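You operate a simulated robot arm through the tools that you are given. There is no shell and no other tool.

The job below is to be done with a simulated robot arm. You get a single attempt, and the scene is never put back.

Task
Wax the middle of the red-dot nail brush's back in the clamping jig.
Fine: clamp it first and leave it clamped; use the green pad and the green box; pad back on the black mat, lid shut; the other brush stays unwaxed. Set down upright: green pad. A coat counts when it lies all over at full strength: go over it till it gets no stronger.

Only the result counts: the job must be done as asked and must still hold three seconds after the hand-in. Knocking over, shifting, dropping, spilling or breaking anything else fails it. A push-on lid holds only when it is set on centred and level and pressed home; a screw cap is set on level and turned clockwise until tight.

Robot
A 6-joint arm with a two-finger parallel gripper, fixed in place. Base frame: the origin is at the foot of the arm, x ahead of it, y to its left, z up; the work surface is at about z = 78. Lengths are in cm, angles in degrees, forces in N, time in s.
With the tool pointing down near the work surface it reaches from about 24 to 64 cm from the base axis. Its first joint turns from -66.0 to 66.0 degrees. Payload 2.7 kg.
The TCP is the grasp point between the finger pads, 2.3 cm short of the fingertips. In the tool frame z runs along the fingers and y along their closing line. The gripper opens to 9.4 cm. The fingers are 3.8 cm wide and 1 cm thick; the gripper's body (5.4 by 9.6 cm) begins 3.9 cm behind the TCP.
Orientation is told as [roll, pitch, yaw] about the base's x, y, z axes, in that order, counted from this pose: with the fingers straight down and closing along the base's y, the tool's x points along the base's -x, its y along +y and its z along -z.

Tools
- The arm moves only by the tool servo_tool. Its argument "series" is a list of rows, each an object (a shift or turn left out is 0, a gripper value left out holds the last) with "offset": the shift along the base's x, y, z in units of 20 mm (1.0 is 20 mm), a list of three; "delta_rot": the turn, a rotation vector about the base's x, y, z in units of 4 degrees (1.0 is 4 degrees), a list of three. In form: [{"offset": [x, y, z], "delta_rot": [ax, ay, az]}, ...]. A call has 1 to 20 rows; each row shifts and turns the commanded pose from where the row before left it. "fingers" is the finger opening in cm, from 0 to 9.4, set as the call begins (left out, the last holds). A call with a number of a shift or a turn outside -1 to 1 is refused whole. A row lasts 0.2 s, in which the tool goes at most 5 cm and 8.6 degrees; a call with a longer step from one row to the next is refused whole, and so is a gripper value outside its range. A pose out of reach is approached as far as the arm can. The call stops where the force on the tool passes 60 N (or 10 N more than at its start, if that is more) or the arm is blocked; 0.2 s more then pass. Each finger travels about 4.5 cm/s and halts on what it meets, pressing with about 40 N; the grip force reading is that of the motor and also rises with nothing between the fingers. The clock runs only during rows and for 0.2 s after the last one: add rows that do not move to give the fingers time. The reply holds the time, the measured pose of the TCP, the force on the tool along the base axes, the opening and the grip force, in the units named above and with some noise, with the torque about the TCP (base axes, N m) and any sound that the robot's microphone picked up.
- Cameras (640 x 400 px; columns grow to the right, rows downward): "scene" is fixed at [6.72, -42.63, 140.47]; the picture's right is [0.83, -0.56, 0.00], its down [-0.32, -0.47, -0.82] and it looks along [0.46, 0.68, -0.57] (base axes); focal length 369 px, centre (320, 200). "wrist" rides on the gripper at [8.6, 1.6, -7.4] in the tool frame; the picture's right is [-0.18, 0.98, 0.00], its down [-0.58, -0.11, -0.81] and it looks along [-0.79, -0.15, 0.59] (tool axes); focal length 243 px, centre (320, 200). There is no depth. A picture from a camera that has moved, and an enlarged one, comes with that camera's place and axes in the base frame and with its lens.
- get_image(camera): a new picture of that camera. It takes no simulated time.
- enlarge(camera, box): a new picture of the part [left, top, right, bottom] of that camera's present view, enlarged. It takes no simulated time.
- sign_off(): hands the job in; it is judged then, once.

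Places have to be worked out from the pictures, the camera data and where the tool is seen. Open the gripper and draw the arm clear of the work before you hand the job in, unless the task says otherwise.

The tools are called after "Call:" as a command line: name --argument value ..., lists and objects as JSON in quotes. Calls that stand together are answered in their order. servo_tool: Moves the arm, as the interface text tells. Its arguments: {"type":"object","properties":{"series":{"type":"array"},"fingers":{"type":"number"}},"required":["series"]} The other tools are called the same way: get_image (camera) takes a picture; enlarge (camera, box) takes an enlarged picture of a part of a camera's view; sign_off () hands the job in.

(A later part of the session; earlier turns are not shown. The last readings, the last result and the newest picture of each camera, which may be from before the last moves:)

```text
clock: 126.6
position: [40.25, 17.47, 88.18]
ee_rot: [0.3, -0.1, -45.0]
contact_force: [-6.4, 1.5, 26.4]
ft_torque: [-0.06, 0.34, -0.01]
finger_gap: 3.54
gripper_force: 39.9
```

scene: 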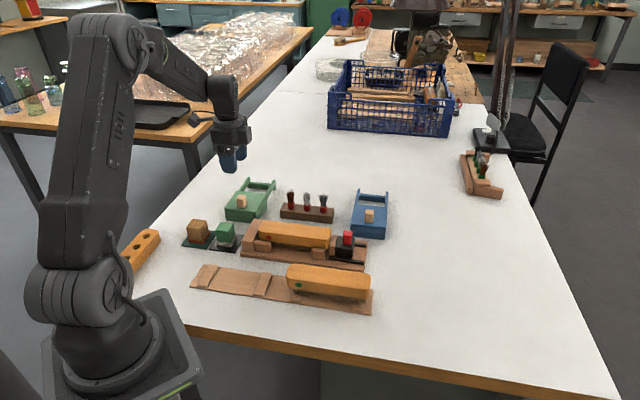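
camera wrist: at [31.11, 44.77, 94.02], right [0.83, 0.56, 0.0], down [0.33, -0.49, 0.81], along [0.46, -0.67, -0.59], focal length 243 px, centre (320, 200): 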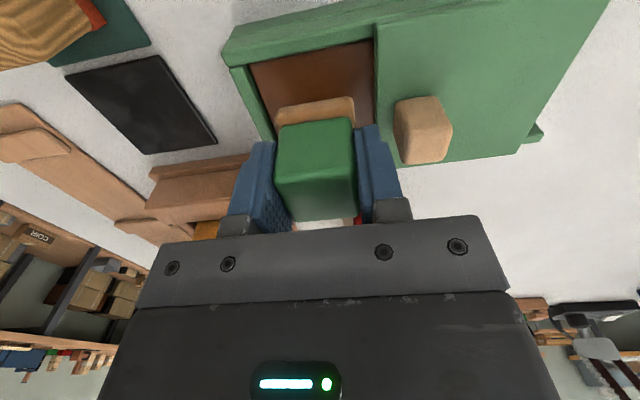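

Contact at 26 N; I ease slightly and do several strokes ±0.8 cm, including sideways offsets.

Call:
servo_tool --series '[{"offset": [0, 0, 0.02]}, {"offset": [0.14, -0.14, 0]}, {"offset": [0.14, -0.14, 0]}, {"offset": [-0.14, 0.14, 0]}, {"offset": [-0.14, 0.14, 0]}, {"offset": [-0.14, 0.14, 0]}, {"offset": [-0.14, 0.14, 0]}, {"offset": [0.14, -0.14, 0]}, {"offset": [0.14, -0.14, 0]}, {"offset": [0.14, -0.14, 0]}, {"offset": [0.14, -0.14, 0]}, {"offset": [-0.14, 0.14, 0]}, {"offset": [-0.14, 0.14, 0]}, {"offset": [-0.14, 0.14, 0]}, {"offset": [-0.14, 0.14, 0]}, {"offset": [0.14, -0.14, 0]}, {"offset": [0.14, -0.14, 0]}, {"offset": [0, 0, 0]}]'

Call:
servo_tool --series '[{"offset": [0.12, 0.12, 0]}, {"offset": [0.14, -0.14, 0]}, {"offset": [0.14, -0.14, 0]}, {"offset": [-0.14, 0.14, 0]}, {"offset": [-0.14, 0.14, 0]}, {"offset": [-0.14, 0.14, 0]}, {"offset": [-0.14, 0.14, 0]}, {"offset": [0.14, -0.14, 0]}, {"offset": [0.14, -0.14, 0]}, {"offset": [-0.12, -0.12, 0]}, {"offset": [-0.12, -0.12, 0]}, {"offset": [0.14, -0.14, 0]}, {"offset": [0.14, -0.14, 0]}, {"offset": [-0.14, 0.14, 0]}, {"offset": [-0.14, 0.14, 0]}, {"offset": [-0.14, 0.14, 0]}, {"offset": [-0.14, 0.14, 0]}, {"offset": [0.14, -0.14, 0]}, {"offset": [0.14, -0.14, 0]}, {"offset": [0.12, 0.12, 0]}]'

Call:
servo_tool --series '[{"offset": [0, 0, 0.6]}, {"offset": [0, 0, 1]}, {"offset": [0, 0, 1]}, {"offset": [0, 0, 1]}, {"offset": [0, 0, 0]}]'

Call:
enlarge --camera "scene" --box '[270, 212, 320, 240]'

Call:
enlarge --camera "scene" --box '[240, 180, 350, 260]'

```text
clock: 130.4
position: [40.21, 17.65, 88.24]
ee_rot: [0.2, -0.1, -45.0]
contact_force: [-9.8, 10.7, 31.7]
ft_torque: [0.29, 0.4, -0.06]
finger_gap: 3.49
gripper_force: 40.1
```

```text
clock: 134.6
position: [40.06, 17.36, 88.15]
ee_rot: [-0.2, 0.0, -45.1]
contact_force: [-13.1, -1.6, 27.4]
ft_torque: [-0.12, 0.27, -0.01]
finger_gap: 3.5
gripper_force: 40.3
```

```text
clock: 135.8
position: [40.12, 17.41, 95.36]
ee_rot: [-0.1, -0.1, -45.0]
contact_force: [0.2, -0.1, 0.0]
ft_torque: [0.02, 0.03, 0.0]
finger_gap: 3.5
gripper_force: 39.2
```

```text
12.80 times, centred on (295, 226) of scene
camera zoom: at [6.72, -42.63, 140.47], right [0.83, -0.56, 0.0], down [-0.32, -0.47, -0.82], along [0.46, 0.68, -0.57], focal length 4726 px, centre (640, -133)
```

zoom: 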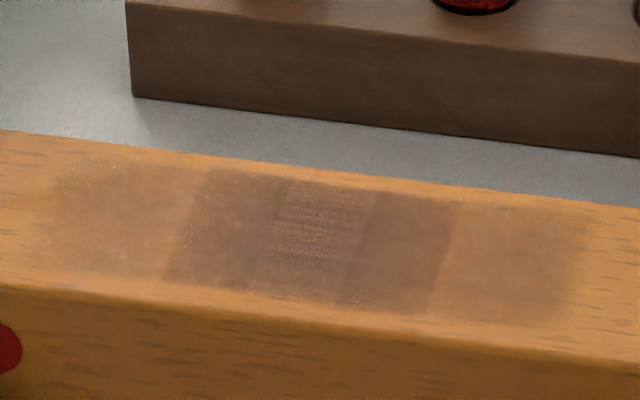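

```text
5.00 times, centred on (295, 220) of scene
camera zoom: at [6.72, -42.63, 140.47], right [0.83, -0.56, 0.0], down [-0.32, -0.47, -0.82], along [0.46, 0.68, -0.57], focal length 1846 px, centre (445, 100)
```

zoom: 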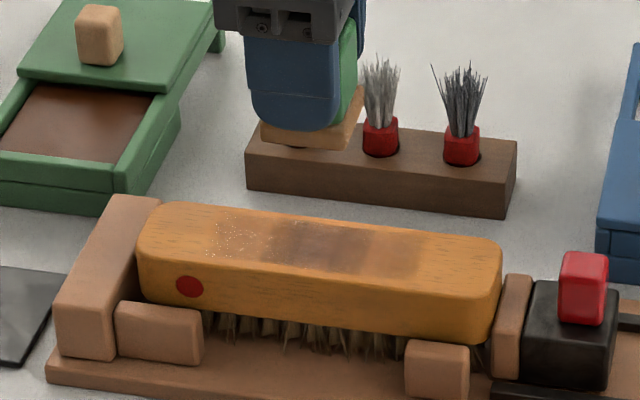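

The dark zone did not get any stronger after re-dipping, so the central three bands look saturated. I take a close wrist-camera look at the −s side fringe to understand the lighter bands.

Call:
servo_tool --series '[{"offset": [-0.4, 0.4, 0]}, {"offset": [-0.4, 0.4, 0]}, {"offset": [0, 0, 0]}]'

Call:
get_image --camera "wrist"

Call:
enlarge --camera "wrist" --box '[240, 0, 380, 105]'

```text
clock: 136.6
position: [38.56, 19.05, 95.34]
ee_rot: [0.0, -0.1, -45.0]
contact_force: [0.7, -0.5, -1.6]
ft_torque: [-0.02, 0.01, 0.01]
finger_gap: 3.51
gripper_force: 40.3
```

```text
taken
camera wrist: at [33.5, 26.24, 102.92], right [0.83, 0.56, 0.0], down [0.33, -0.49, 0.81], along [0.46, -0.67, -0.59], focal length 243 px, centre (320, 200)
```

wrist: 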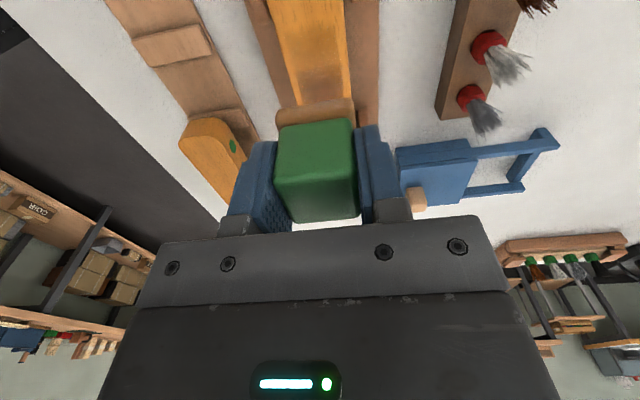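

```text
3.81 times, centred on (310, 52) of wrist
camera zoom: at [33.5, 26.24, 102.92], right [0.83, 0.56, 0.0], down [0.33, -0.49, 0.81], along [0.46, -0.67, -0.59], focal length 924 px, centre (358, 762)
```

zoom: 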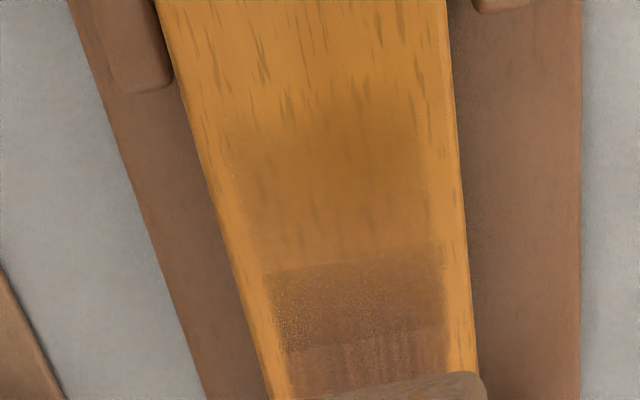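

Patch width across is fixed (≈3.4 cm); the fringe bands on both sides (s 11–13.8 and beyond 18.4) are still thin. To be sure the whole middle is at full strength, I extend the strokes over these neighbouring bands, starting on the −s side.

Call:
servo_tool --series '[{"offset": [0, 0, -1]}, {"offset": [0, 0, -1]}, {"offset": [0, 0, -1]}, {"offset": [0, 0, -0.4]}, {"offset": [0, 0, -0.1]}, {"offset": [0, 0, 0]}]'

Call:
servo_tool --series '[{"offset": [0, 0, -0.06]}, {"offset": [0, 0, 0]}]'

```text
clock: 138.0
position: [38.48, 19.25, 88.35]
ee_rot: [0.0, -0.2, -45.0]
contact_force: [1.2, -0.4, 0.0]
ft_torque: [0.02, 0.03, 0.02]
finger_gap: 3.47
gripper_force: 39.8
```

```text
clock: 138.6
position: [38.59, 19.18, 88.27]
ee_rot: [0.0, -0.1, -45.0]
contact_force: [0.2, 0.0, 0.0]
ft_torque: [0.0, 0.02, 0.01]
finger_gap: 3.49
gripper_force: 40.3
```

Not touching yet; a bit lower.

Call:
servo_tool --series '[{"offset": [0, 0, -0.05]}, {"offset": [0, 0, 0]}]'

Call:
servo_tool --series '[{"offset": [0, 0, -0.04]}, {"offset": [0, 0, 0]}]'

```text
clock: 139.2
position: [38.52, 19.23, 88.31]
ee_rot: [0.0, -0.2, -44.9]
contact_force: [-4.0, -0.7, 10.2]
ft_torque: [-0.06, 0.19, -0.01]
finger_gap: 3.51
gripper_force: 40.1
```

```text
clock: 139.8
position: [38.66, 19.26, 88.15]
ee_rot: [0.2, -0.2, -45.0]
contact_force: [-10.8, -0.5, 29.0]
ft_torque: [-0.12, 0.44, -0.04]
finger_gap: 3.5
gripper_force: 40.1
```

Contact 29 N. I ease a little and stroke over the −s band several times with sideways offsets.

Call:
servo_tool --series '[{"offset": [0, 0, 0.02]}, {"offset": [-0.14, 0.14, 0]}, {"offset": [0.14, -0.14, 0]}, {"offset": [0.14, -0.14, 0]}, {"offset": [0.14, -0.14, 0]}, {"offset": [-0.14, 0.14, 0]}, {"offset": [-0.14, 0.14, 0]}, {"offset": [-0.14, 0.14, 0]}, {"offset": [0.12, 0.12, 0]}, {"offset": [0.14, -0.14, 0]}, {"offset": [0.14, -0.14, 0]}, {"offset": [0.14, -0.14, 0]}, {"offset": [-0.14, 0.14, 0]}, {"offset": [-0.14, 0.14, 0]}, {"offset": [-0.14, 0.14, 0]}, {"offset": [0, 0, 0]}]'

Call:
servo_tool --series '[{"offset": [-0.12, -0.12, 0]}, {"offset": [-0.12, -0.12, 0]}, {"offset": [0.14, -0.14, 0]}, {"offset": [0.14, -0.14, 0]}, {"offset": [0.14, -0.14, 0]}, {"offset": [-0.14, 0.14, 0]}, {"offset": [-0.14, 0.14, 0]}, {"offset": [-0.14, 0.14, 0]}, {"offset": [0.12, 0.12, 0]}, {"offset": [0.14, -0.14, 0]}, {"offset": [0.14, -0.14, 0]}, {"offset": [0.14, -0.14, 0]}, {"offset": [-0.14, 0.14, 0]}, {"offset": [-0.14, 0.14, 0]}, {"offset": [-0.14, 0.14, 0]}, {"offset": [0, 0, 0]}]'

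Call:
servo_tool --series '[{"offset": [0, 0, 0.6]}, {"offset": [0, 0, 1]}, {"offset": [0, 0, 1]}, {"offset": [0, 0, 1]}, {"offset": [0, 0, 0]}]'

Call:
enlarge --camera "scene" --box '[270, 212, 320, 240]'

Call:
enlarge --camera "scene" --box '[240, 180, 350, 260]'

```text
clock: 143.2
position: [38.64, 19.58, 88.11]
ee_rot: [0.4, -0.2, -45.1]
contact_force: [8.6, -9.6, 31.7]
ft_torque: [-0.48, -0.19, 0.08]
finger_gap: 3.5
gripper_force: 40.2
```

```text
clock: 146.6
position: [38.34, 19.44, 88.11]
ee_rot: [0.3, -0.1, -45.0]
contact_force: [9.6, -8.3, 27.6]
ft_torque: [-0.21, -0.38, -0.09]
finger_gap: 3.5
gripper_force: 39.8
```

```text
clock: 147.8
position: [38.22, 19.54, 95.31]
ee_rot: [-0.1, 0.1, -45.1]
contact_force: [0.3, -0.3, -0.3]
ft_torque: [0.01, 0.0, 0.0]
finger_gap: 3.54
gripper_force: 39.8
```

```text
12.80 times, centred on (295, 226) of scene
camera zoom: at [6.72, -42.63, 140.47], right [0.83, -0.56, 0.0], down [-0.32, -0.47, -0.82], along [0.46, 0.68, -0.57], focal length 4726 px, centre (640, -133)
```

zoom: 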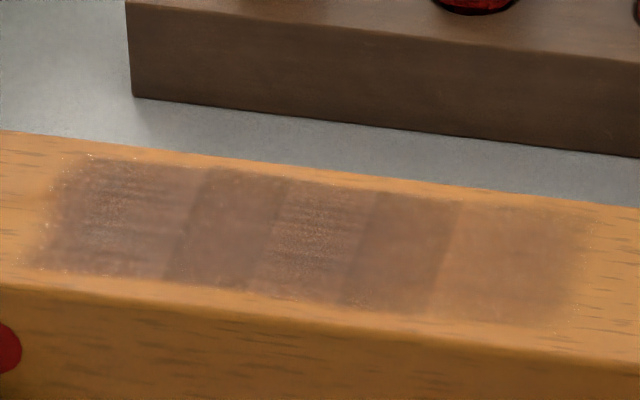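

```text
5.00 times, centred on (295, 220) of scene
camera zoom: at [6.72, -42.63, 140.47], right [0.83, -0.56, 0.0], down [-0.32, -0.47, -0.82], along [0.46, 0.68, -0.57], focal length 1846 px, centre (445, 100)
```

zoom: 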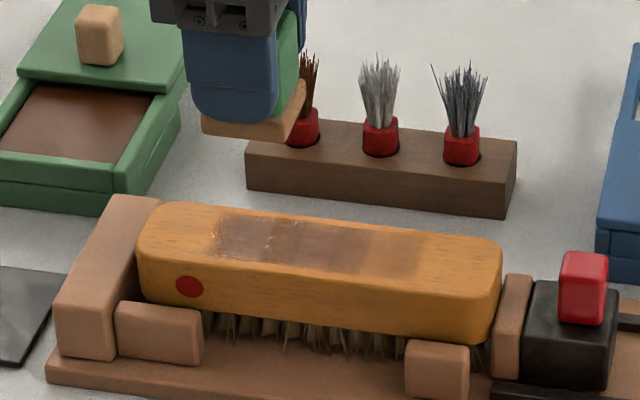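

The −s band is now as dark as the middle: the coat is made of three overlapping fields (centres s≈12.9, 15.9, 18.9). Only the +s field is still thin, so I move the pad there (TCP s≈18.1) and go down.

Call:
servo_tool --series '[{"offset": [0.415, -0.415, 0]}, {"offset": [0.415, -0.415, 0]}, {"offset": [0.415, -0.415, 0]}, {"offset": [0.415, -0.415, 0]}, {"offset": [0, 0, -1]}, {"offset": [0, 0, -1]}, {"offset": [0, 0, -1]}, {"offset": [0, 0, -0.4]}, {"offset": [0, 0, 0]}]'

Call:
enlarge --camera "scene" --box '[240, 180, 350, 260]'

```text
clock: 149.8
position: [41.54, 16.09, 88.28]
ee_rot: [0.0, -0.2, -44.9]
contact_force: [0.3, -0.1, -0.9]
ft_torque: [0.01, -0.01, -0.03]
finger_gap: 3.53
gripper_force: 40.7
```

```text
5.00 times, centred on (295, 220) of scene
camera zoom: at [6.72, -42.63, 140.47], right [0.83, -0.56, 0.0], down [-0.32, -0.47, -0.82], along [0.46, 0.68, -0.57], focal length 1846 px, centre (445, 100)
```

zoom: 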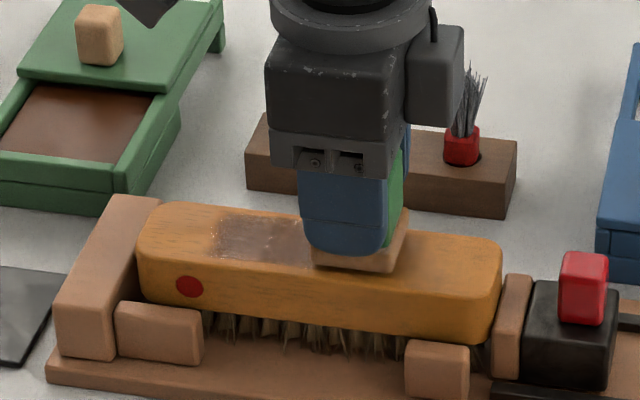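

Pad hovers just above the +s field. I lower in small steps to contact.

Call:
servo_tool --series '[{"offset": [0, 0, -0.06]}, {"offset": [0, 0, 0]}]'

Call:
servo_tool --series '[{"offset": [0, 0, -0.05]}, {"offset": [0, 0, 0]}]'

Call:
servo_tool --series '[{"offset": [0, 0, -0.03]}, {"offset": [0, 0, 0]}]'

```text
clock: 150.4
position: [41.37, 16.1, 88.36]
ee_rot: [0.0, -0.1, -45.0]
contact_force: [0.8, 0.0, 0.7]
ft_torque: [0.0, -0.02, -0.02]
finger_gap: 3.51
gripper_force: 39.9
```

```text
clock: 151.0
position: [41.49, 15.95, 88.27]
ee_rot: [0.0, 0.0, -44.9]
contact_force: [0.5, 0.3, 0.1]
ft_torque: [-0.02, 0.02, 0.0]
finger_gap: 3.53
gripper_force: 39.7
```

```text
clock: 151.6
position: [41.52, 16.04, 88.2]
ee_rot: [0.0, -0.1, -45.0]
contact_force: [-1.8, -0.9, 4.8]
ft_torque: [0.07, 0.02, 0.01]
finger_gap: 3.53
gripper_force: 40.0
```

Touching (5 N). I press ≈1 mm more and stroke over the +s band with sideways offsets, as on the other side.

Call:
servo_tool --series '[{"offset": [0, 0, -0.05]}, {"offset": [0.14, -0.14, 0]}, {"offset": [-0.14, 0.14, 0]}, {"offset": [-0.14, 0.14, 0]}, {"offset": [-0.14, 0.14, 0]}, {"offset": [0.14, -0.14, 0]}, {"offset": [0.14, -0.14, 0]}, {"offset": [0.14, -0.14, 0]}, {"offset": [0.12, 0.12, 0]}, {"offset": [-0.14, 0.14, 0]}, {"offset": [-0.14, 0.14, 0]}, {"offset": [-0.14, 0.14, 0]}, {"offset": [0.14, -0.14, 0]}, {"offset": [0.14, -0.14, 0]}, {"offset": [0.14, -0.14, 0]}, {"offset": [0, 0, 0]}]'

Call:
servo_tool --series '[{"offset": [-0.12, -0.12, 0]}, {"offset": [-0.12, -0.12, 0]}, {"offset": [-0.14, 0.14, 0]}, {"offset": [-0.14, 0.14, 0]}, {"offset": [-0.14, 0.14, 0]}, {"offset": [0.14, -0.14, 0]}, {"offset": [0.14, -0.14, 0]}, {"offset": [0.14, -0.14, 0]}, {"offset": [0.12, 0.12, 0]}, {"offset": [-0.14, 0.14, 0]}, {"offset": [-0.14, 0.14, 0]}, {"offset": [-0.14, 0.14, 0]}, {"offset": [0.14, -0.14, 0]}, {"offset": [0.14, -0.14, 0]}, {"offset": [0.14, -0.14, 0]}, {"offset": [0, 0, 0]}]'

Call:
servo_tool --series '[{"offset": [0, 0, 0.6]}, {"offset": [0, 0, 1]}, {"offset": [0, 0, 1]}, {"offset": [0, 0, 1]}, {"offset": [0, 0, 0]}]'

Call:
enlarge --camera "scene" --box '[270, 212, 320, 240]'

Call:
enlarge --camera "scene" --box '[240, 180, 350, 260]'

```text
clock: 155.0
position: [42.12, 16.0, 88.04]
ee_rot: [0.1, -0.1, -44.9]
contact_force: [-8.3, 9.6, 27.7]
ft_torque: [0.35, 0.28, 0.06]
finger_gap: 3.51
gripper_force: 39.5
```

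```text
clock: 158.4
position: [41.8, 15.79, 88.07]
ee_rot: [0.2, -0.1, -45.0]
contact_force: [-8.7, 9.3, 26.9]
ft_torque: [0.43, 0.11, 0.07]
finger_gap: 3.52
gripper_force: 39.9
```

```text
clock: 159.6
position: [41.75, 15.7, 95.16]
ee_rot: [-0.1, 0.0, -45.0]
contact_force: [0.0, 0.0, 0.1]
ft_torque: [0.01, -0.02, -0.01]
finger_gap: 3.54
gripper_force: 39.9
```

```text
12.80 times, centred on (295, 226) of scene
camera zoom: at [6.72, -42.63, 140.47], right [0.83, -0.56, 0.0], down [-0.32, -0.47, -0.82], along [0.46, 0.68, -0.57], focal length 4726 px, centre (640, -133)
```

zoom: 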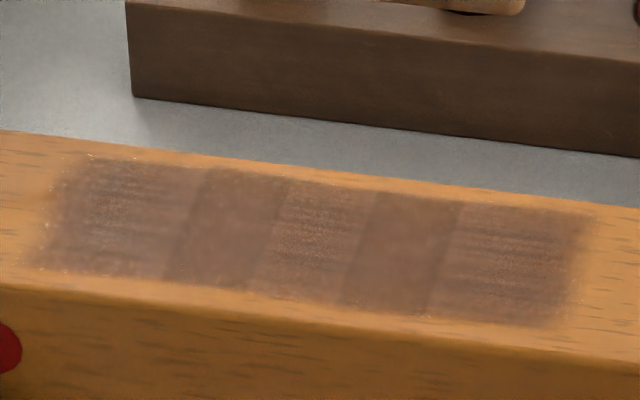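

```text
5.00 times, centred on (295, 220) of scene
camera zoom: at [6.72, -42.63, 140.47], right [0.83, -0.56, 0.0], down [-0.32, -0.47, -0.82], along [0.46, 0.68, -0.57], focal length 1846 px, centre (445, 100)
```

zoom: 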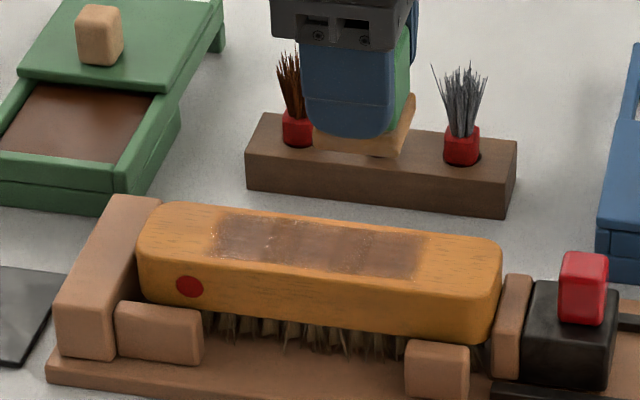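

The middle now shows one even dark patch of three fields. To make sure that it gets no stronger, I re-load the pad once more and go over all three fields again.

Call:
servo_tool --series '[{"offset": [-0.2036, 0.782, 0]}, {"offset": [-0.2036, 0.782, 0]}, {"offset": [-0.2036, 0.782, 0]}, {"offset": [-0.2036, 0.782, 0]}, {"offset": [-0.2036, 0.782, 0]}, {"offset": [-0.2036, 0.782, 0]}, {"offset": [-0.2036, 0.782, 0]}, {"offset": [-0.2036, 0.782, 0]}, {"offset": [-0.2036, 0.782, 0]}, {"offset": [-0.2036, 0.782, 0]}, {"offset": [-0.2036, 0.782, 0]}, {"offset": [-0.2036, 0.782, 0]}, {"offset": [-0.2036, 0.782, 0]}, {"offset": [-0.2036, 0.782, 0]}, {"offset": [0, 0, -1]}, {"offset": [0, 0, -1]}, {"offset": [0, 0, -1]}, {"offset": [0, 0, -1]}, {"offset": [0, 0, -0.5]}, {"offset": [0, 0, 0]}]'

Call:
enlarge --camera "scene" --box '[205, 150, 305, 235]'

```text
clock: 163.8
position: [36.27, 37.54, 86.26]
ee_rot: [0.0, -0.1, -45.0]
contact_force: [-0.1, 0.1, -0.2]
ft_torque: [0.0, 0.0, -0.01]
finger_gap: 3.55
gripper_force: 40.3
```

```text
4.71 times, centred on (255, 192) of scene
camera zoom: at [6.72, -42.63, 140.47], right [0.83, -0.56, 0.0], down [-0.32, -0.47, -0.82], along [0.46, 0.68, -0.57], focal length 1738 px, centre (626, 235)
```

zoom: 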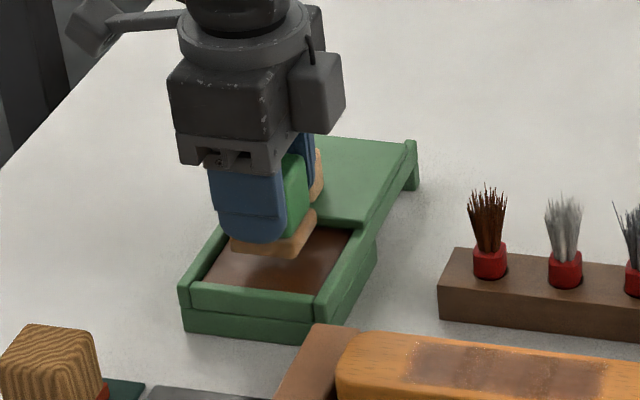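

Over the basin again. I lower to the wax in steps and dwell.

Call:
servo_tool --series '[{"offset": [0, 0, -0.4]}, {"offset": [0, 0, -0.28]}, {"offset": [0, 0, 0]}]'

Call:
servo_tool --series '[{"offset": [0, 0, -0.06]}, {"offset": [0, 0, 0]}]'

Call:
servo_tool --series '[{"offset": [0, 0, -0.05]}, {"offset": [0, 0, 0]}]'

```text
clock: 164.6
position: [36.23, 37.53, 84.9]
ee_rot: [0.0, -0.1, -45.0]
contact_force: [-0.1, -0.4, -0.7]
ft_torque: [0.0, -0.02, -0.04]
finger_gap: 3.5
gripper_force: 40.5
```

```text
clock: 165.2
position: [36.22, 37.7, 84.73]
ee_rot: [-0.1, 0.0, -45.0]
contact_force: [0.2, -0.6, -1.2]
ft_torque: [0.0, 0.0, 0.01]
finger_gap: 3.51
gripper_force: 40.1
```

```text
clock: 165.8
position: [36.19, 37.61, 84.67]
ee_rot: [0.1, -0.1, -45.0]
contact_force: [-1.8, -1.7, 6.6]
ft_torque: [0.04, -0.1, 0.0]
finger_gap: 3.51
gripper_force: 39.6
```

Contact (7 N). I press slightly and rub gently to load, then lift and carry to the −s field of the brush.

Call:
servo_tool --series '[{"offset": [0, 0, -0.03]}, {"offset": [0.07, -0.07, 0]}, {"offset": [0.07, -0.07, 0]}, {"offset": [-0.07, 0.07, 0]}, {"offset": [-0.07, 0.07, 0]}, {"offset": [-0.07, 0.07, 0]}, {"offset": [-0.07, 0.07, 0]}, {"offset": [0.07, -0.07, 0]}, {"offset": [0.07, -0.07, 0]}, {"offset": [0, 0, 0]}, {"offset": [0, 0, 0]}]'

Call:
servo_tool --series '[{"offset": [0, 0, 0.6]}, {"offset": [0, 0, 1]}, {"offset": [0, 0, 1]}, {"offset": [0, 0, 1]}, {"offset": [0.09, -0.77, 0]}, {"offset": [0.09, -0.77, 0]}, {"offset": [0.09, -0.77, 0]}, {"offset": [0.09, -0.77, 0]}, {"offset": [0.09, -0.77, 0]}, {"offset": [0.09, -0.77, 0]}, {"offset": [0.09, -0.77, 0]}, {"offset": [0.09, -0.77, 0]}, {"offset": [0.09, -0.77, 0]}, {"offset": [0.09, -0.77, 0]}, {"offset": [0.09, -0.77, 0]}, {"offset": [0.09, -0.77, 0]}, {"offset": [0, 0, 0]}]'

Call:
enlarge --camera "scene" --box '[240, 180, 350, 260]'

```text
clock: 168.2
position: [36.09, 37.64, 84.71]
ee_rot: [0.0, 0.0, -45.0]
contact_force: [-4.9, 5.1, 15.9]
ft_torque: [0.25, 0.03, 0.04]
finger_gap: 3.52
gripper_force: 40.4
```

```text
clock: 171.8
position: [38.31, 19.13, 91.87]
ee_rot: [0.1, -0.1, -45.0]
contact_force: [-0.2, -0.3, 0.0]
ft_torque: [-0.02, 0.02, 0.01]
finger_gap: 3.52
gripper_force: 39.8
```

```text
5.00 times, centred on (295, 220) of scene
camera zoom: at [6.72, -42.63, 140.47], right [0.83, -0.56, 0.0], down [-0.32, -0.47, -0.82], along [0.46, 0.68, -0.57], focal length 1846 px, centre (445, 100)
```

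zoom: 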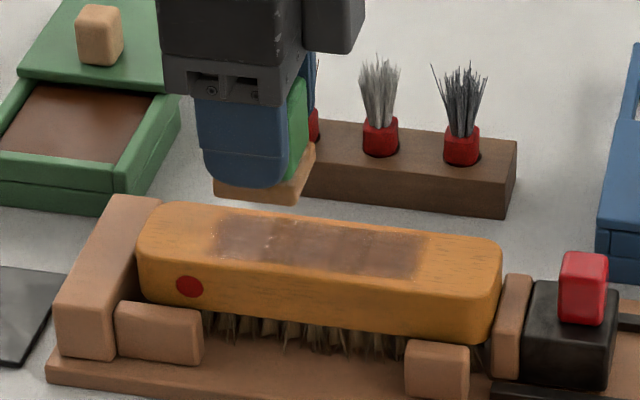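

Loaded and over the −s field (s≈13.5). I lower to contact.

Call:
servo_tool --series '[{"offset": [0, 0, -0.8]}, {"offset": [0, 0, -0.7]}, {"offset": [0, 0, -0.3]}, {"offset": [0, 0, 0]}]'

Call:
servo_tool --series '[{"offset": [0, 0, -0.06]}, {"offset": [0, 0, 0]}]'

Call:
servo_tool --series '[{"offset": [0, 0, -0.04]}, {"offset": [0, 0, 0]}]'

```text
clock: 172.8
position: [38.27, 19.22, 88.22]
ee_rot: [0.0, -0.1, -45.0]
contact_force: [-0.3, -0.5, 1.1]
ft_torque: [0.03, 0.02, 0.0]
finger_gap: 3.53
gripper_force: 39.7
```

```text
clock: 173.4
position: [38.24, 19.31, 88.24]
ee_rot: [0.1, -0.1, -44.9]
contact_force: [-5.8, -0.7, 16.1]
ft_torque: [0.09, 0.11, 0.03]
finger_gap: 3.52
gripper_force: 40.3
```

```text
clock: 174.0
position: [38.18, 19.31, 88.31]
ee_rot: [0.2, -0.2, -45.0]
contact_force: [-8.0, 0.5, 31.0]
ft_torque: [0.02, 0.21, -0.01]
finger_gap: 3.51
gripper_force: 39.9
```

Contact 31 N; I ease slightly and make long strokes over all three fields, there and back.

Call:
servo_tool --series '[{"offset": [-0.05, 0.05, 0.03]}, {"offset": [0.05, -0.05, 0]}, {"offset": [0.18, -0.18, 0]}, {"offset": [0.18, -0.18, 0]}, {"offset": [0.18, -0.18, 0]}, {"offset": [0.18, -0.18, 0]}, {"offset": [0.18, -0.18, 0]}, {"offset": [0.18, -0.18, 0]}, {"offset": [0.18, -0.18, 0]}, {"offset": [0.18, -0.18, 0]}, {"offset": [0.18, -0.18, 0]}, {"offset": [0.18, -0.18, 0]}, {"offset": [0, 0, 0]}, {"offset": [0, 0, 0]}]'

Call:
servo_tool --series '[{"offset": [0.12, 0.12, 0]}, {"offset": [-0.18, 0.18, 0]}, {"offset": [-0.18, 0.18, 0]}, {"offset": [-0.18, 0.18, 0]}, {"offset": [-0.18, 0.18, 0]}, {"offset": [-0.18, 0.18, 0]}, {"offset": [-0.18, 0.18, 0]}, {"offset": [-0.18, 0.18, 0]}, {"offset": [-0.18, 0.18, 0]}, {"offset": [-0.18, 0.18, 0]}, {"offset": [-0.18, 0.18, 0]}, {"offset": [0, 0, 0]}, {"offset": [0, 0, 0]}]'

Call:
servo_tool --series '[{"offset": [-0.12, -0.12, 0]}, {"offset": [-0.12, -0.12, 0]}, {"offset": [0.18, -0.18, 0]}, {"offset": [0.18, -0.18, 0]}, {"offset": [0.18, -0.18, 0]}, {"offset": [0.18, -0.18, 0]}, {"offset": [0.18, -0.18, 0]}, {"offset": [0.18, -0.18, 0]}, {"offset": [0.18, -0.18, 0]}, {"offset": [0.18, -0.18, 0]}, {"offset": [0.18, -0.18, 0]}, {"offset": [0.18, -0.18, 0]}, {"offset": [0, 0, 0]}, {"offset": [0, 0, 0]}]'

Call:
servo_tool --series '[{"offset": [0.12, 0.12, 0]}, {"offset": [-0.18, 0.18, 0]}, {"offset": [-0.18, 0.18, 0]}, {"offset": [-0.18, 0.18, 0]}, {"offset": [-0.18, 0.18, 0]}, {"offset": [-0.18, 0.18, 0]}, {"offset": [-0.18, 0.18, 0]}, {"offset": [-0.18, 0.18, 0]}, {"offset": [-0.18, 0.18, 0]}, {"offset": [-0.18, 0.18, 0]}, {"offset": [-0.18, 0.18, 0]}, {"offset": [0, 0, 0]}, {"offset": [0, 0, 0]}]'

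Call:
enlarge --camera "scene" --box '[240, 180, 350, 260]'

```text
clock: 177.0
position: [41.94, 15.65, 88.22]
ee_rot: [0.2, -0.1, -45.1]
contact_force: [-4.2, 7.6, 27.6]
ft_torque: [0.3, 0.07, -0.04]
finger_gap: 3.52
gripper_force: 40.0
```

```text
clock: 179.8
position: [38.63, 19.57, 88.19]
ee_rot: [0.2, -0.1, -45.0]
contact_force: [6.5, -5.5, 26.4]
ft_torque: [-0.13, -0.29, -0.02]
finger_gap: 3.48
gripper_force: 39.8
```

```text
clock: 182.8
position: [41.57, 15.12, 88.19]
ee_rot: [0.1, -0.1, -45.0]
contact_force: [-6.3, 3.8, 25.2]
ft_torque: [0.28, 0.04, 0.02]
finger_gap: 3.52
gripper_force: 40.3
```

```text
clock: 185.6
position: [38.3, 19.25, 88.2]
ee_rot: [0.1, -0.1, -45.0]
contact_force: [5.0, -5.0, 24.3]
ft_torque: [-0.04, -0.3, -0.02]
finger_gap: 3.54
gripper_force: 40.0
```

```text
5.00 times, centred on (295, 220) of scene
camera zoom: at [6.7, -42.66, 140.46], right [0.83, -0.56, 0.0], down [-0.32, -0.47, -0.82], along [0.46, 0.68, -0.57], focal length 1846 px, centre (445, 100)
```

zoom: 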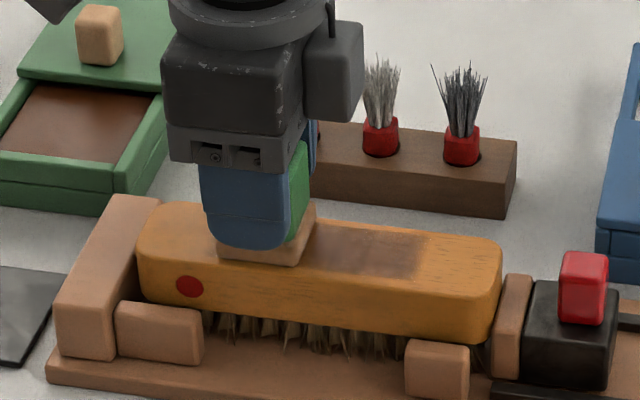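

I raise the pad well up and compare the coat with before.

Call:
servo_tool --series '[{"offset": [0, 0, 0.6]}, {"offset": [0, 0, 1]}, {"offset": [0, 0, 1]}, {"offset": [0, 0, 1]}, {"offset": [0, 0, 0]}]'

Call:
enlarge --camera "scene" --box '[270, 212, 320, 240]'

Call:
enlarge --camera "scene" --box '[240, 180, 350, 260]'

Call:
enlarge --camera "wrist" --box '[240, 0, 380, 105]'

```text
clock: 186.8
position: [38.2, 19.09, 95.44]
ee_rot: [0.0, -0.1, -45.0]
contact_force: [0.2, 0.8, -0.7]
ft_torque: [-0.02, 0.03, 0.01]
finger_gap: 3.52
gripper_force: 40.0
```

```text
12.80 times, centred on (295, 226) of scene
camera zoom: at [6.72, -42.63, 140.47], right [0.83, -0.56, 0.0], down [-0.32, -0.47, -0.82], along [0.46, 0.68, -0.57], focal length 4726 px, centre (640, -133)
```

zoom: 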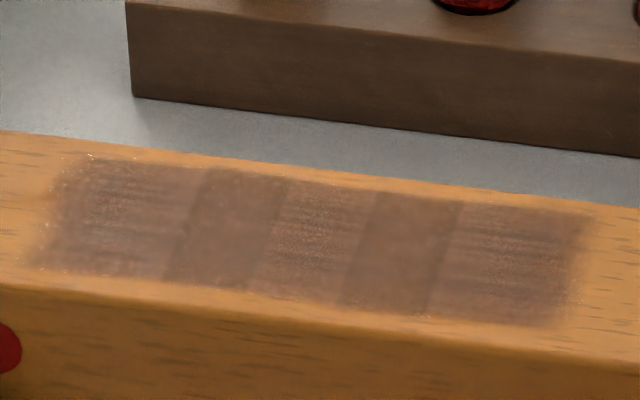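

```text
5.00 times, centred on (295, 220) of scene
camera zoom: at [6.72, -42.63, 140.47], right [0.83, -0.56, 0.0], down [-0.32, -0.47, -0.82], along [0.46, 0.68, -0.57], focal length 1846 px, centre (445, 100)
```

zoom: 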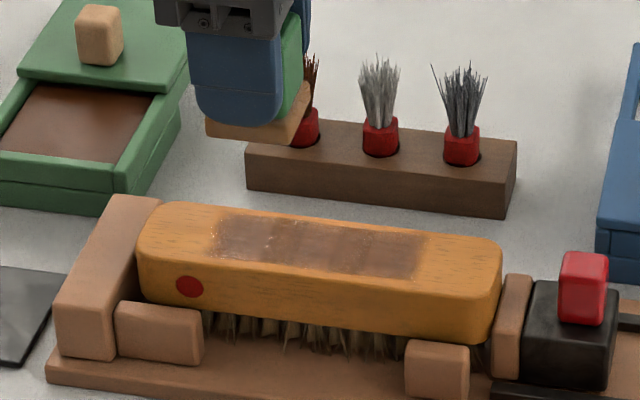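

```text
3.81 times, centred on (310, 52) of wrist
camera zoom: at [33.23, 26.38, 102.87], right [0.83, 0.56, 0.0], down [0.33, -0.49, 0.81], along [0.46, -0.67, -0.59], focal length 924 px, centre (358, 762)
```

zoom: 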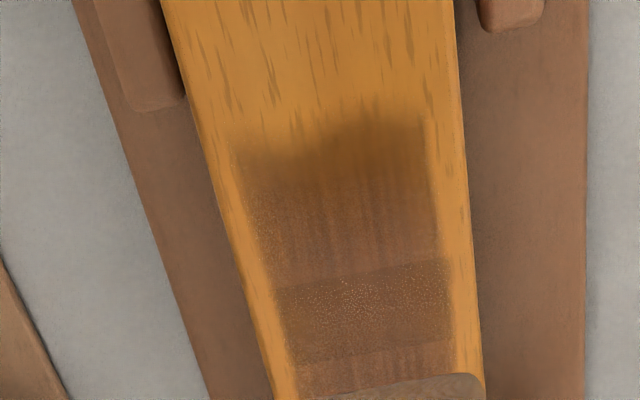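

No change against before – the coat is at full strength over the whole patch. Now I return the pad: move back above the black mat to the pick-up position (26.9, 29.06).

Call:
servo_tool --series '[{"offset": [-0.5665, 0.4985, 0]}, {"offset": [-0.5665, 0.4985, 0]}, {"offset": [-0.5665, 0.4985, 0]}, {"offset": [-0.5665, 0.4985, 0]}, {"offset": [-0.5665, 0.4985, 0]}, {"offset": [-0.5665, 0.4985, 0]}, {"offset": [-0.5665, 0.4985, 0]}, {"offset": [-0.5665, 0.4985, 0]}, {"offset": [-0.5665, 0.4985, 0]}, {"offset": [-0.5665, 0.4985, 0]}, {"offset": [0, 0, -1]}, {"offset": [0, 0, -1]}, {"offset": [0, 0, -1]}, {"offset": [0, 0, 0]}]'

Call:
get_image --camera "wrist"

Call:
enlarge --camera "scene" --box '[175, 180, 285, 260]'

```text
clock: 189.8
position: [26.89, 29.15, 89.33]
ee_rot: [0.1, -0.1, -45.0]
contact_force: [-0.3, 0.1, 0.0]
ft_torque: [0.0, 0.0, -0.01]
finger_gap: 3.54
gripper_force: 40.0
```

```text
taken
camera wrist: at [21.95, 36.43, 96.92], right [0.83, 0.56, 0.0], down [0.33, -0.49, 0.81], along [0.46, -0.67, -0.59], focal length 243 px, centre (320, 200)
```

wrist: 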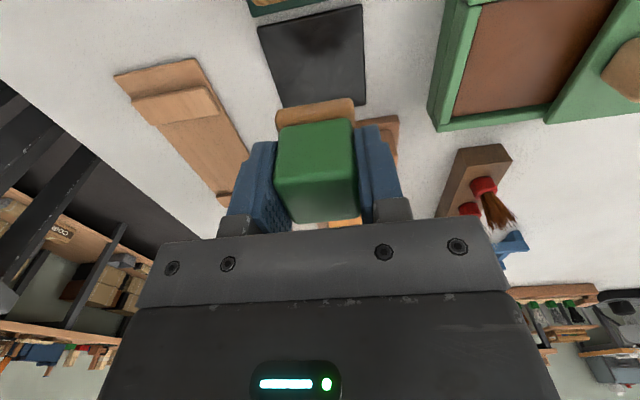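

```text
5.00 times, centred on (230, 220) of scene
camera zoom: at [6.72, -42.63, 140.47], right [0.83, -0.56, 0.0], down [-0.32, -0.47, -0.82], along [0.46, 0.68, -0.57], focal length 1846 px, centre (770, 100)
```

zoom: 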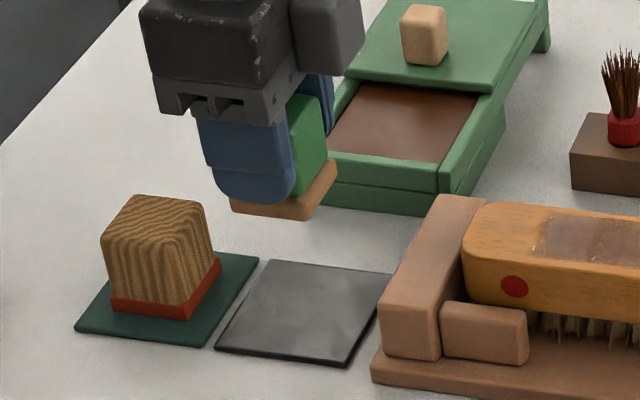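

The pad hangs above the mat as at pick-up. I lower it to just above the mat and check.

Call:
servo_tool --series '[{"offset": [-0.03, -0.03, -0.8]}, {"offset": [0, 0, -1]}, {"offset": [0, 0, -0.8]}, {"offset": [0, 0, -0.5]}, {"offset": [0, 0, 0]}]'

Call:
enlarge --camera "scene" --box '[175, 180, 285, 260]'

Call:
get_image --camera "wrist"

```text
clock: 191.0
position: [27.03, 29.13, 82.95]
ee_rot: [0.0, -0.1, -44.9]
contact_force: [0.4, 0.3, -0.7]
ft_torque: [0.01, 0.03, -0.01]
finger_gap: 3.51
gripper_force: 40.3
```

```text
5.00 times, centred on (230, 220) of scene
camera zoom: at [6.72, -42.63, 140.47], right [0.83, -0.56, 0.0], down [-0.32, -0.47, -0.82], along [0.46, 0.68, -0.57], focal length 1846 px, centre (770, 100)
```

zoom: 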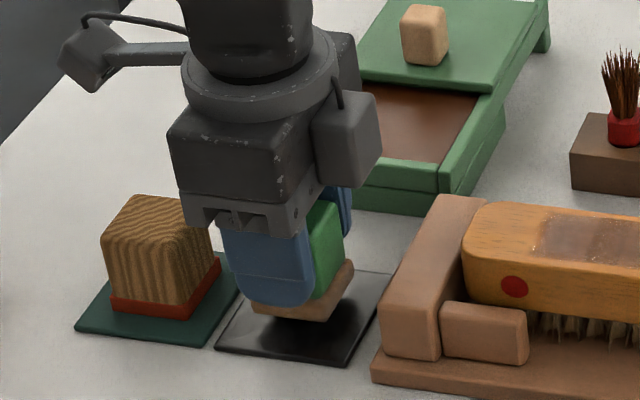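

```text
taken
camera wrist: at [21.94, 36.38, 90.61], right [0.83, 0.56, 0.0], down [0.33, -0.49, 0.81], along [0.46, -0.67, -0.59], focal length 243 px, centre (320, 200)
```

wrist: 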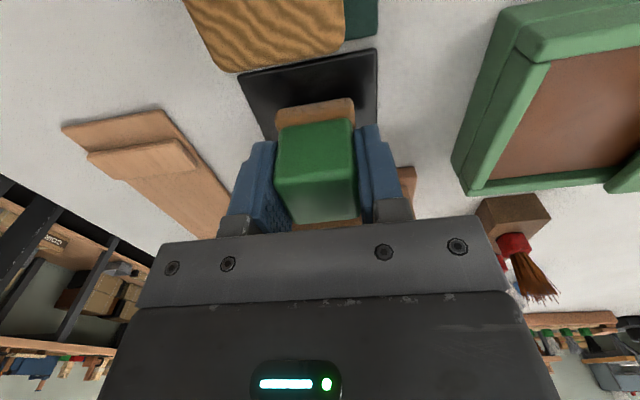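

The pad is over the middle of the mat. I lower in small steps until it touches.

Call:
servo_tool --series '[{"offset": [0, 0, -0.15]}, {"offset": [0, 0, 0]}]'

Call:
servo_tool --series '[{"offset": [0, 0, -0.08]}, {"offset": [0, 0, 0]}]'

Call:
servo_tool --series '[{"offset": [0, 0, -0.06]}, {"offset": [0, 0, 0]}]'

```text
clock: 191.6
position: [26.9, 29.12, 82.69]
ee_rot: [-0.1, -0.1, -45.0]
contact_force: [-0.5, 0.3, -0.3]
ft_torque: [0.02, -0.01, -0.02]
finger_gap: 3.53
gripper_force: 39.6
```

```text
clock: 192.2
position: [26.89, 29.05, 82.44]
ee_rot: [0.0, -0.1, -45.0]
contact_force: [-0.3, 0.7, -0.2]
ft_torque: [0.04, 0.05, 0.04]
finger_gap: 3.51
gripper_force: 40.0
```

```text
clock: 192.8
position: [26.9, 29.04, 82.37]
ee_rot: [0.0, -0.1, -44.9]
contact_force: [-0.9, -0.5, -0.6]
ft_torque: [0.0, 0.01, -0.01]
finger_gap: 3.52
gripper_force: 39.5
```

No contact yet at 82.37; I go on in millimetre steps.

Call:
servo_tool --series '[{"offset": [0, 0, -0.05]}, {"offset": [0, 0, 0]}]'

Call:
servo_tool --series '[{"offset": [0, 0, -0.05]}, {"offset": [0, 0, 0]}]'

Call:
servo_tool --series '[{"offset": [0, 0, -0.04]}, {"offset": [0, 0, 0]}]'

```text
clock: 193.4
position: [26.71, 29.13, 82.38]
ee_rot: [0.0, 0.0, -45.0]
contact_force: [0.1, -0.2, -0.6]
ft_torque: [0.01, 0.02, -0.01]
finger_gap: 3.51
gripper_force: 40.2
```

```text
clock: 194.0
position: [26.9, 29.05, 82.29]
ee_rot: [-0.2, -0.1, -45.0]
contact_force: [-0.2, -0.5, 0.3]
ft_torque: [-0.01, -0.03, 0.01]
finger_gap: 3.51
gripper_force: 40.0
```

```text
clock: 194.6
position: [26.84, 29.04, 82.21]
ee_rot: [0.1, 0.0, -45.0]
contact_force: [-0.5, -0.1, -0.3]
ft_torque: [0.02, 0.03, 0.02]
finger_gap: 3.53
gripper_force: 39.7
```

Call:
enlarge --camera "scene" --box '[205, 215, 265, 260]'

Call:
servo_tool --series '[{"offset": [0, 0, -0.05]}, {"offset": [0, 0, 0]}]'

```text
8.89 times, centred on (235, 238) of scene
camera zoom: at [6.72, -42.63, 140.47], right [0.83, -0.56, 0.0], down [-0.32, -0.47, -0.82], along [0.46, 0.68, -0.57], focal length 3282 px, centre (1076, -133)
```

zoom: 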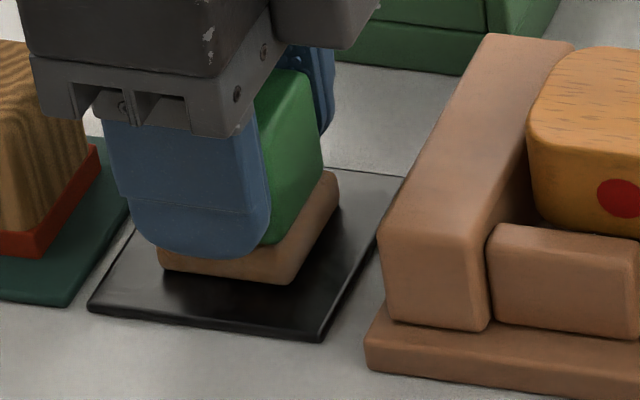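

```text
clock: 195.2
position: [26.93, 29.04, 82.17]
ee_rot: [0.1, 0.0, -45.0]
contact_force: [-2.8, -0.8, 10.5]
ft_torque: [0.1, -0.01, 0.0]
finger_gap: 3.52
gripper_force: 40.4
```

The pad rests on the mat (10 N). I relieve slightly and open the fingers, then rise straight up.

Call:
servo_tool --series '[{"offset": [0, 0, 0.02]}, {"offset": [0, 0, 0]}]'

Call:
servo_tool --series '[{"offset": [0, 0, 0]}, {"offset": [0, 0, 0]}, {"offset": [0, 0, 0]}, {"offset": [0, 0, 0]}]' --fingers 6.0

Call:
enlarge --camera "scene" --box '[205, 215, 265, 260]'

Call:
get_image --camera "wrist"

```text
clock: 195.8
position: [26.97, 29.1, 82.19]
ee_rot: [0.0, -0.1, -45.1]
contact_force: [1.0, 0.8, 4.4]
ft_torque: [0.13, -0.11, -0.03]
finger_gap: 3.52
gripper_force: 39.1
```

```text
clock: 196.8
position: [26.95, 29.08, 82.13]
ee_rot: [0.0, -0.1, -45.0]
contact_force: [0.2, 0.4, 1.0]
ft_torque: [-0.01, -0.01, -0.01]
finger_gap: 5.99
gripper_force: 0.1
```

```text
8.89 times, centred on (235, 238) of scene
camera zoom: at [6.72, -42.63, 140.47], right [0.83, -0.56, 0.0], down [-0.32, -0.47, -0.82], along [0.46, 0.68, -0.57], focal length 3282 px, centre (1076, -133)
```

zoom: 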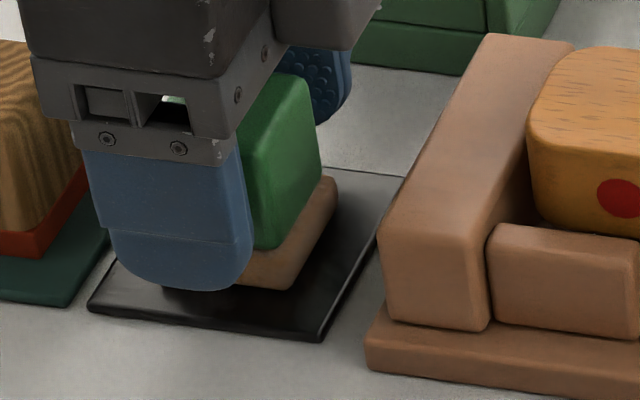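

```text
taken
camera wrist: at [21.9, 36.28, 89.8], right [0.83, 0.56, 0.0], down [0.33, -0.49, 0.81], along [0.46, -0.67, -0.59], focal length 243 px, centre (320, 200)
```

wrist: 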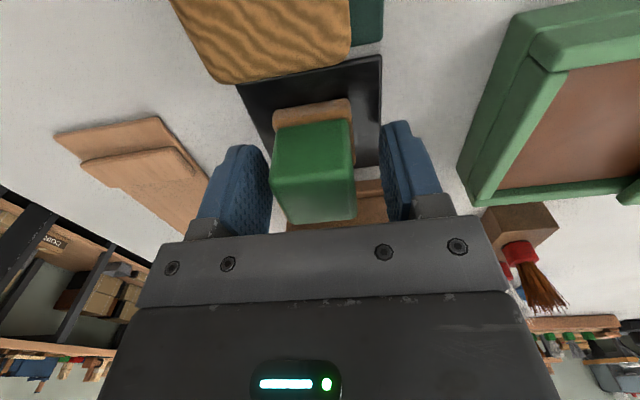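

The pad stands upright on the mat. I open a bit more for clearance and rise straight up.

Call:
servo_tool --series '[{"offset": [0, 0, 0]}, {"offset": [0, 0, 0]}, {"offset": [0, 0, 0.5]}, {"offset": [0, 0, 1]}, {"offset": [0, 0, 1]}, {"offset": [0, 0, 1]}, {"offset": [0, 0, 1]}, {"offset": [0, 0, 1]}, {"offset": [0, 0, 1]}, {"offset": [0, 0, 0]}]' --fingers 7.0

Call:
enlarge --camera "scene" --box '[175, 180, 285, 260]'

Call:
get_image --camera "wrist"

```text
clock: 199.0
position: [27.02, 29.12, 95.2]
ee_rot: [0.0, 0.0, -45.0]
contact_force: [1.5, 0.2, -0.3]
ft_torque: [-0.01, 0.05, -0.01]
finger_gap: 7.02
gripper_force: 0.0
```

```text
5.00 times, centred on (230, 220) of scene
camera zoom: at [6.72, -42.63, 140.47], right [0.83, -0.56, 0.0], down [-0.32, -0.47, -0.82], along [0.46, 0.68, -0.57], focal length 1846 px, centre (770, 100)
```

zoom: 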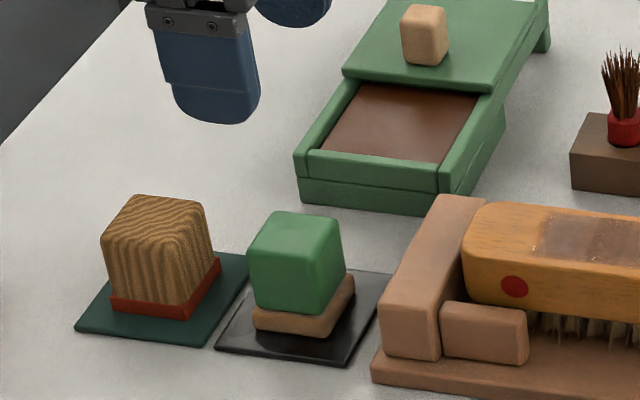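

```text
taken
camera wrist: at [21.94, 36.46, 102.74], right [0.83, 0.56, 0.0], down [0.33, -0.49, 0.81], along [0.46, -0.67, -0.59], focal length 243 px, centre (320, 200)
```

wrist: 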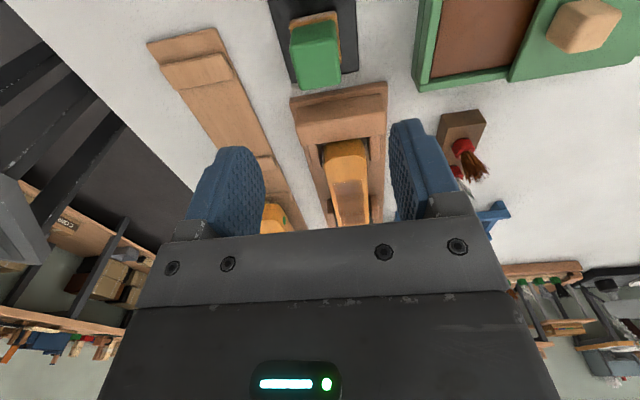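

The pad is upright on its mat. Now I go back to the lid knob (≈(39.6, 41.3)) to close the box.

Call:
servo_tool --series '[{"offset": [0.784, 0.76, 0]}, {"offset": [0.784, 0.76, 0]}, {"offset": [0.784, 0.76, 0]}, {"offset": [0.784, 0.76, 0]}, {"offset": [0.784, 0.76, 0]}, {"offset": [0.784, 0.76, 0]}, {"offset": [0.784, 0.76, 0]}, {"offset": [0.784, 0.76, 0]}, {"offset": [0, 0, 0]}]' --fingers 5.4

Call:
get_image --camera "wrist"

Call:
enlarge --camera "wrist" --box '[240, 0, 400, 120]'

```text
clock: 201.0
position: [39.45, 41.36, 95.18]
ee_rot: [0.0, -0.1, -45.0]
contact_force: [-0.7, 0.8, -0.2]
ft_torque: [-0.03, 0.0, 0.03]
finger_gap: 5.4
gripper_force: 0.1
```

```text
taken
camera wrist: at [34.49, 48.5, 102.79], right [0.83, 0.56, 0.0], down [0.33, -0.49, 0.81], along [0.46, -0.67, -0.59], focal length 243 px, centre (320, 200)
```

wrist: 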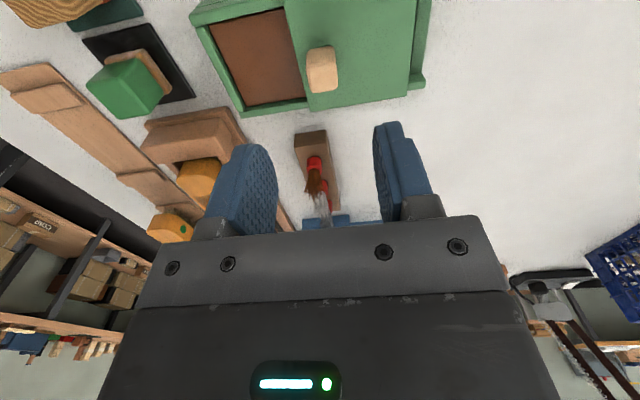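

```text
3.33 times, centred on (320, 60) of wrist
camera zoom: at [34.49, 48.5, 102.79], right [0.83, 0.56, 0.0], down [0.33, -0.49, 0.81], along [0.46, -0.67, -0.59], focal length 809 px, centre (320, 667)
```

zoom: 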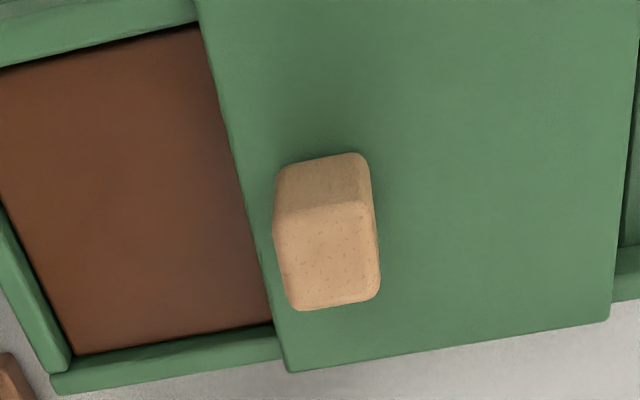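

Knob is at n≈57.2, s≈−1.2, right below the TCP. I descend and grip it.

Call:
servo_tool --series '[{"offset": [0.05, 0, -0.6]}, {"offset": [0, 0, -1]}, {"offset": [0, 0, -1]}, {"offset": [0, 0, -1]}, {"offset": [0, 0, -0.7]}, {"offset": [0, 0, -0.4]}, {"offset": [0, 0, -0.28]}, {"offset": [0, 0, 0]}]'

Call:
get_image --camera "wrist"

Call:
servo_tool --series '[{"offset": [0, 0, 0]}, {"offset": [0, 0, 0]}, {"offset": [0, 0, 0]}, {"offset": [0, 0, 0]}, {"offset": [0, 0, 0]}]' --fingers 0.8

```text
clock: 202.8
position: [39.49, 41.29, 85.19]
ee_rot: [0.0, -0.2, -45.0]
contact_force: [-0.5, -0.4, 0.5]
ft_torque: [0.03, 0.0, -0.01]
finger_gap: 5.41
gripper_force: 0.3
```

```text
taken
camera wrist: at [34.6, 48.48, 92.82], right [0.83, 0.56, 0.0], down [0.33, -0.49, 0.81], along [0.46, -0.67, -0.59], focal length 243 px, centre (320, 200)
```

wrist: 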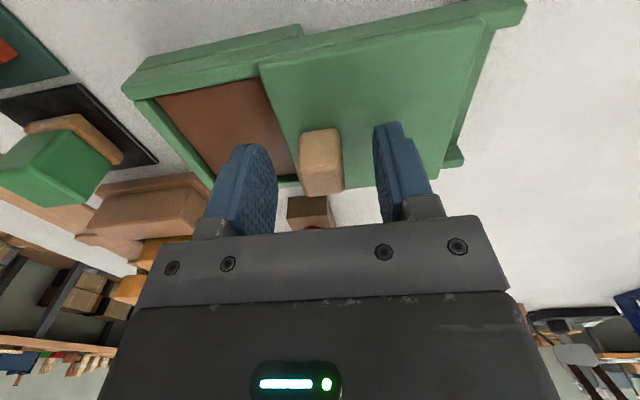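

```text
clock: 204.0
position: [39.61, 41.27, 85.28]
ee_rot: [0.0, -0.2, -45.1]
contact_force: [-0.4, 0.0, -0.6]
ft_torque: [-0.01, -0.03, 0.01]
finger_gap: 2.14
gripper_force: 44.9
```

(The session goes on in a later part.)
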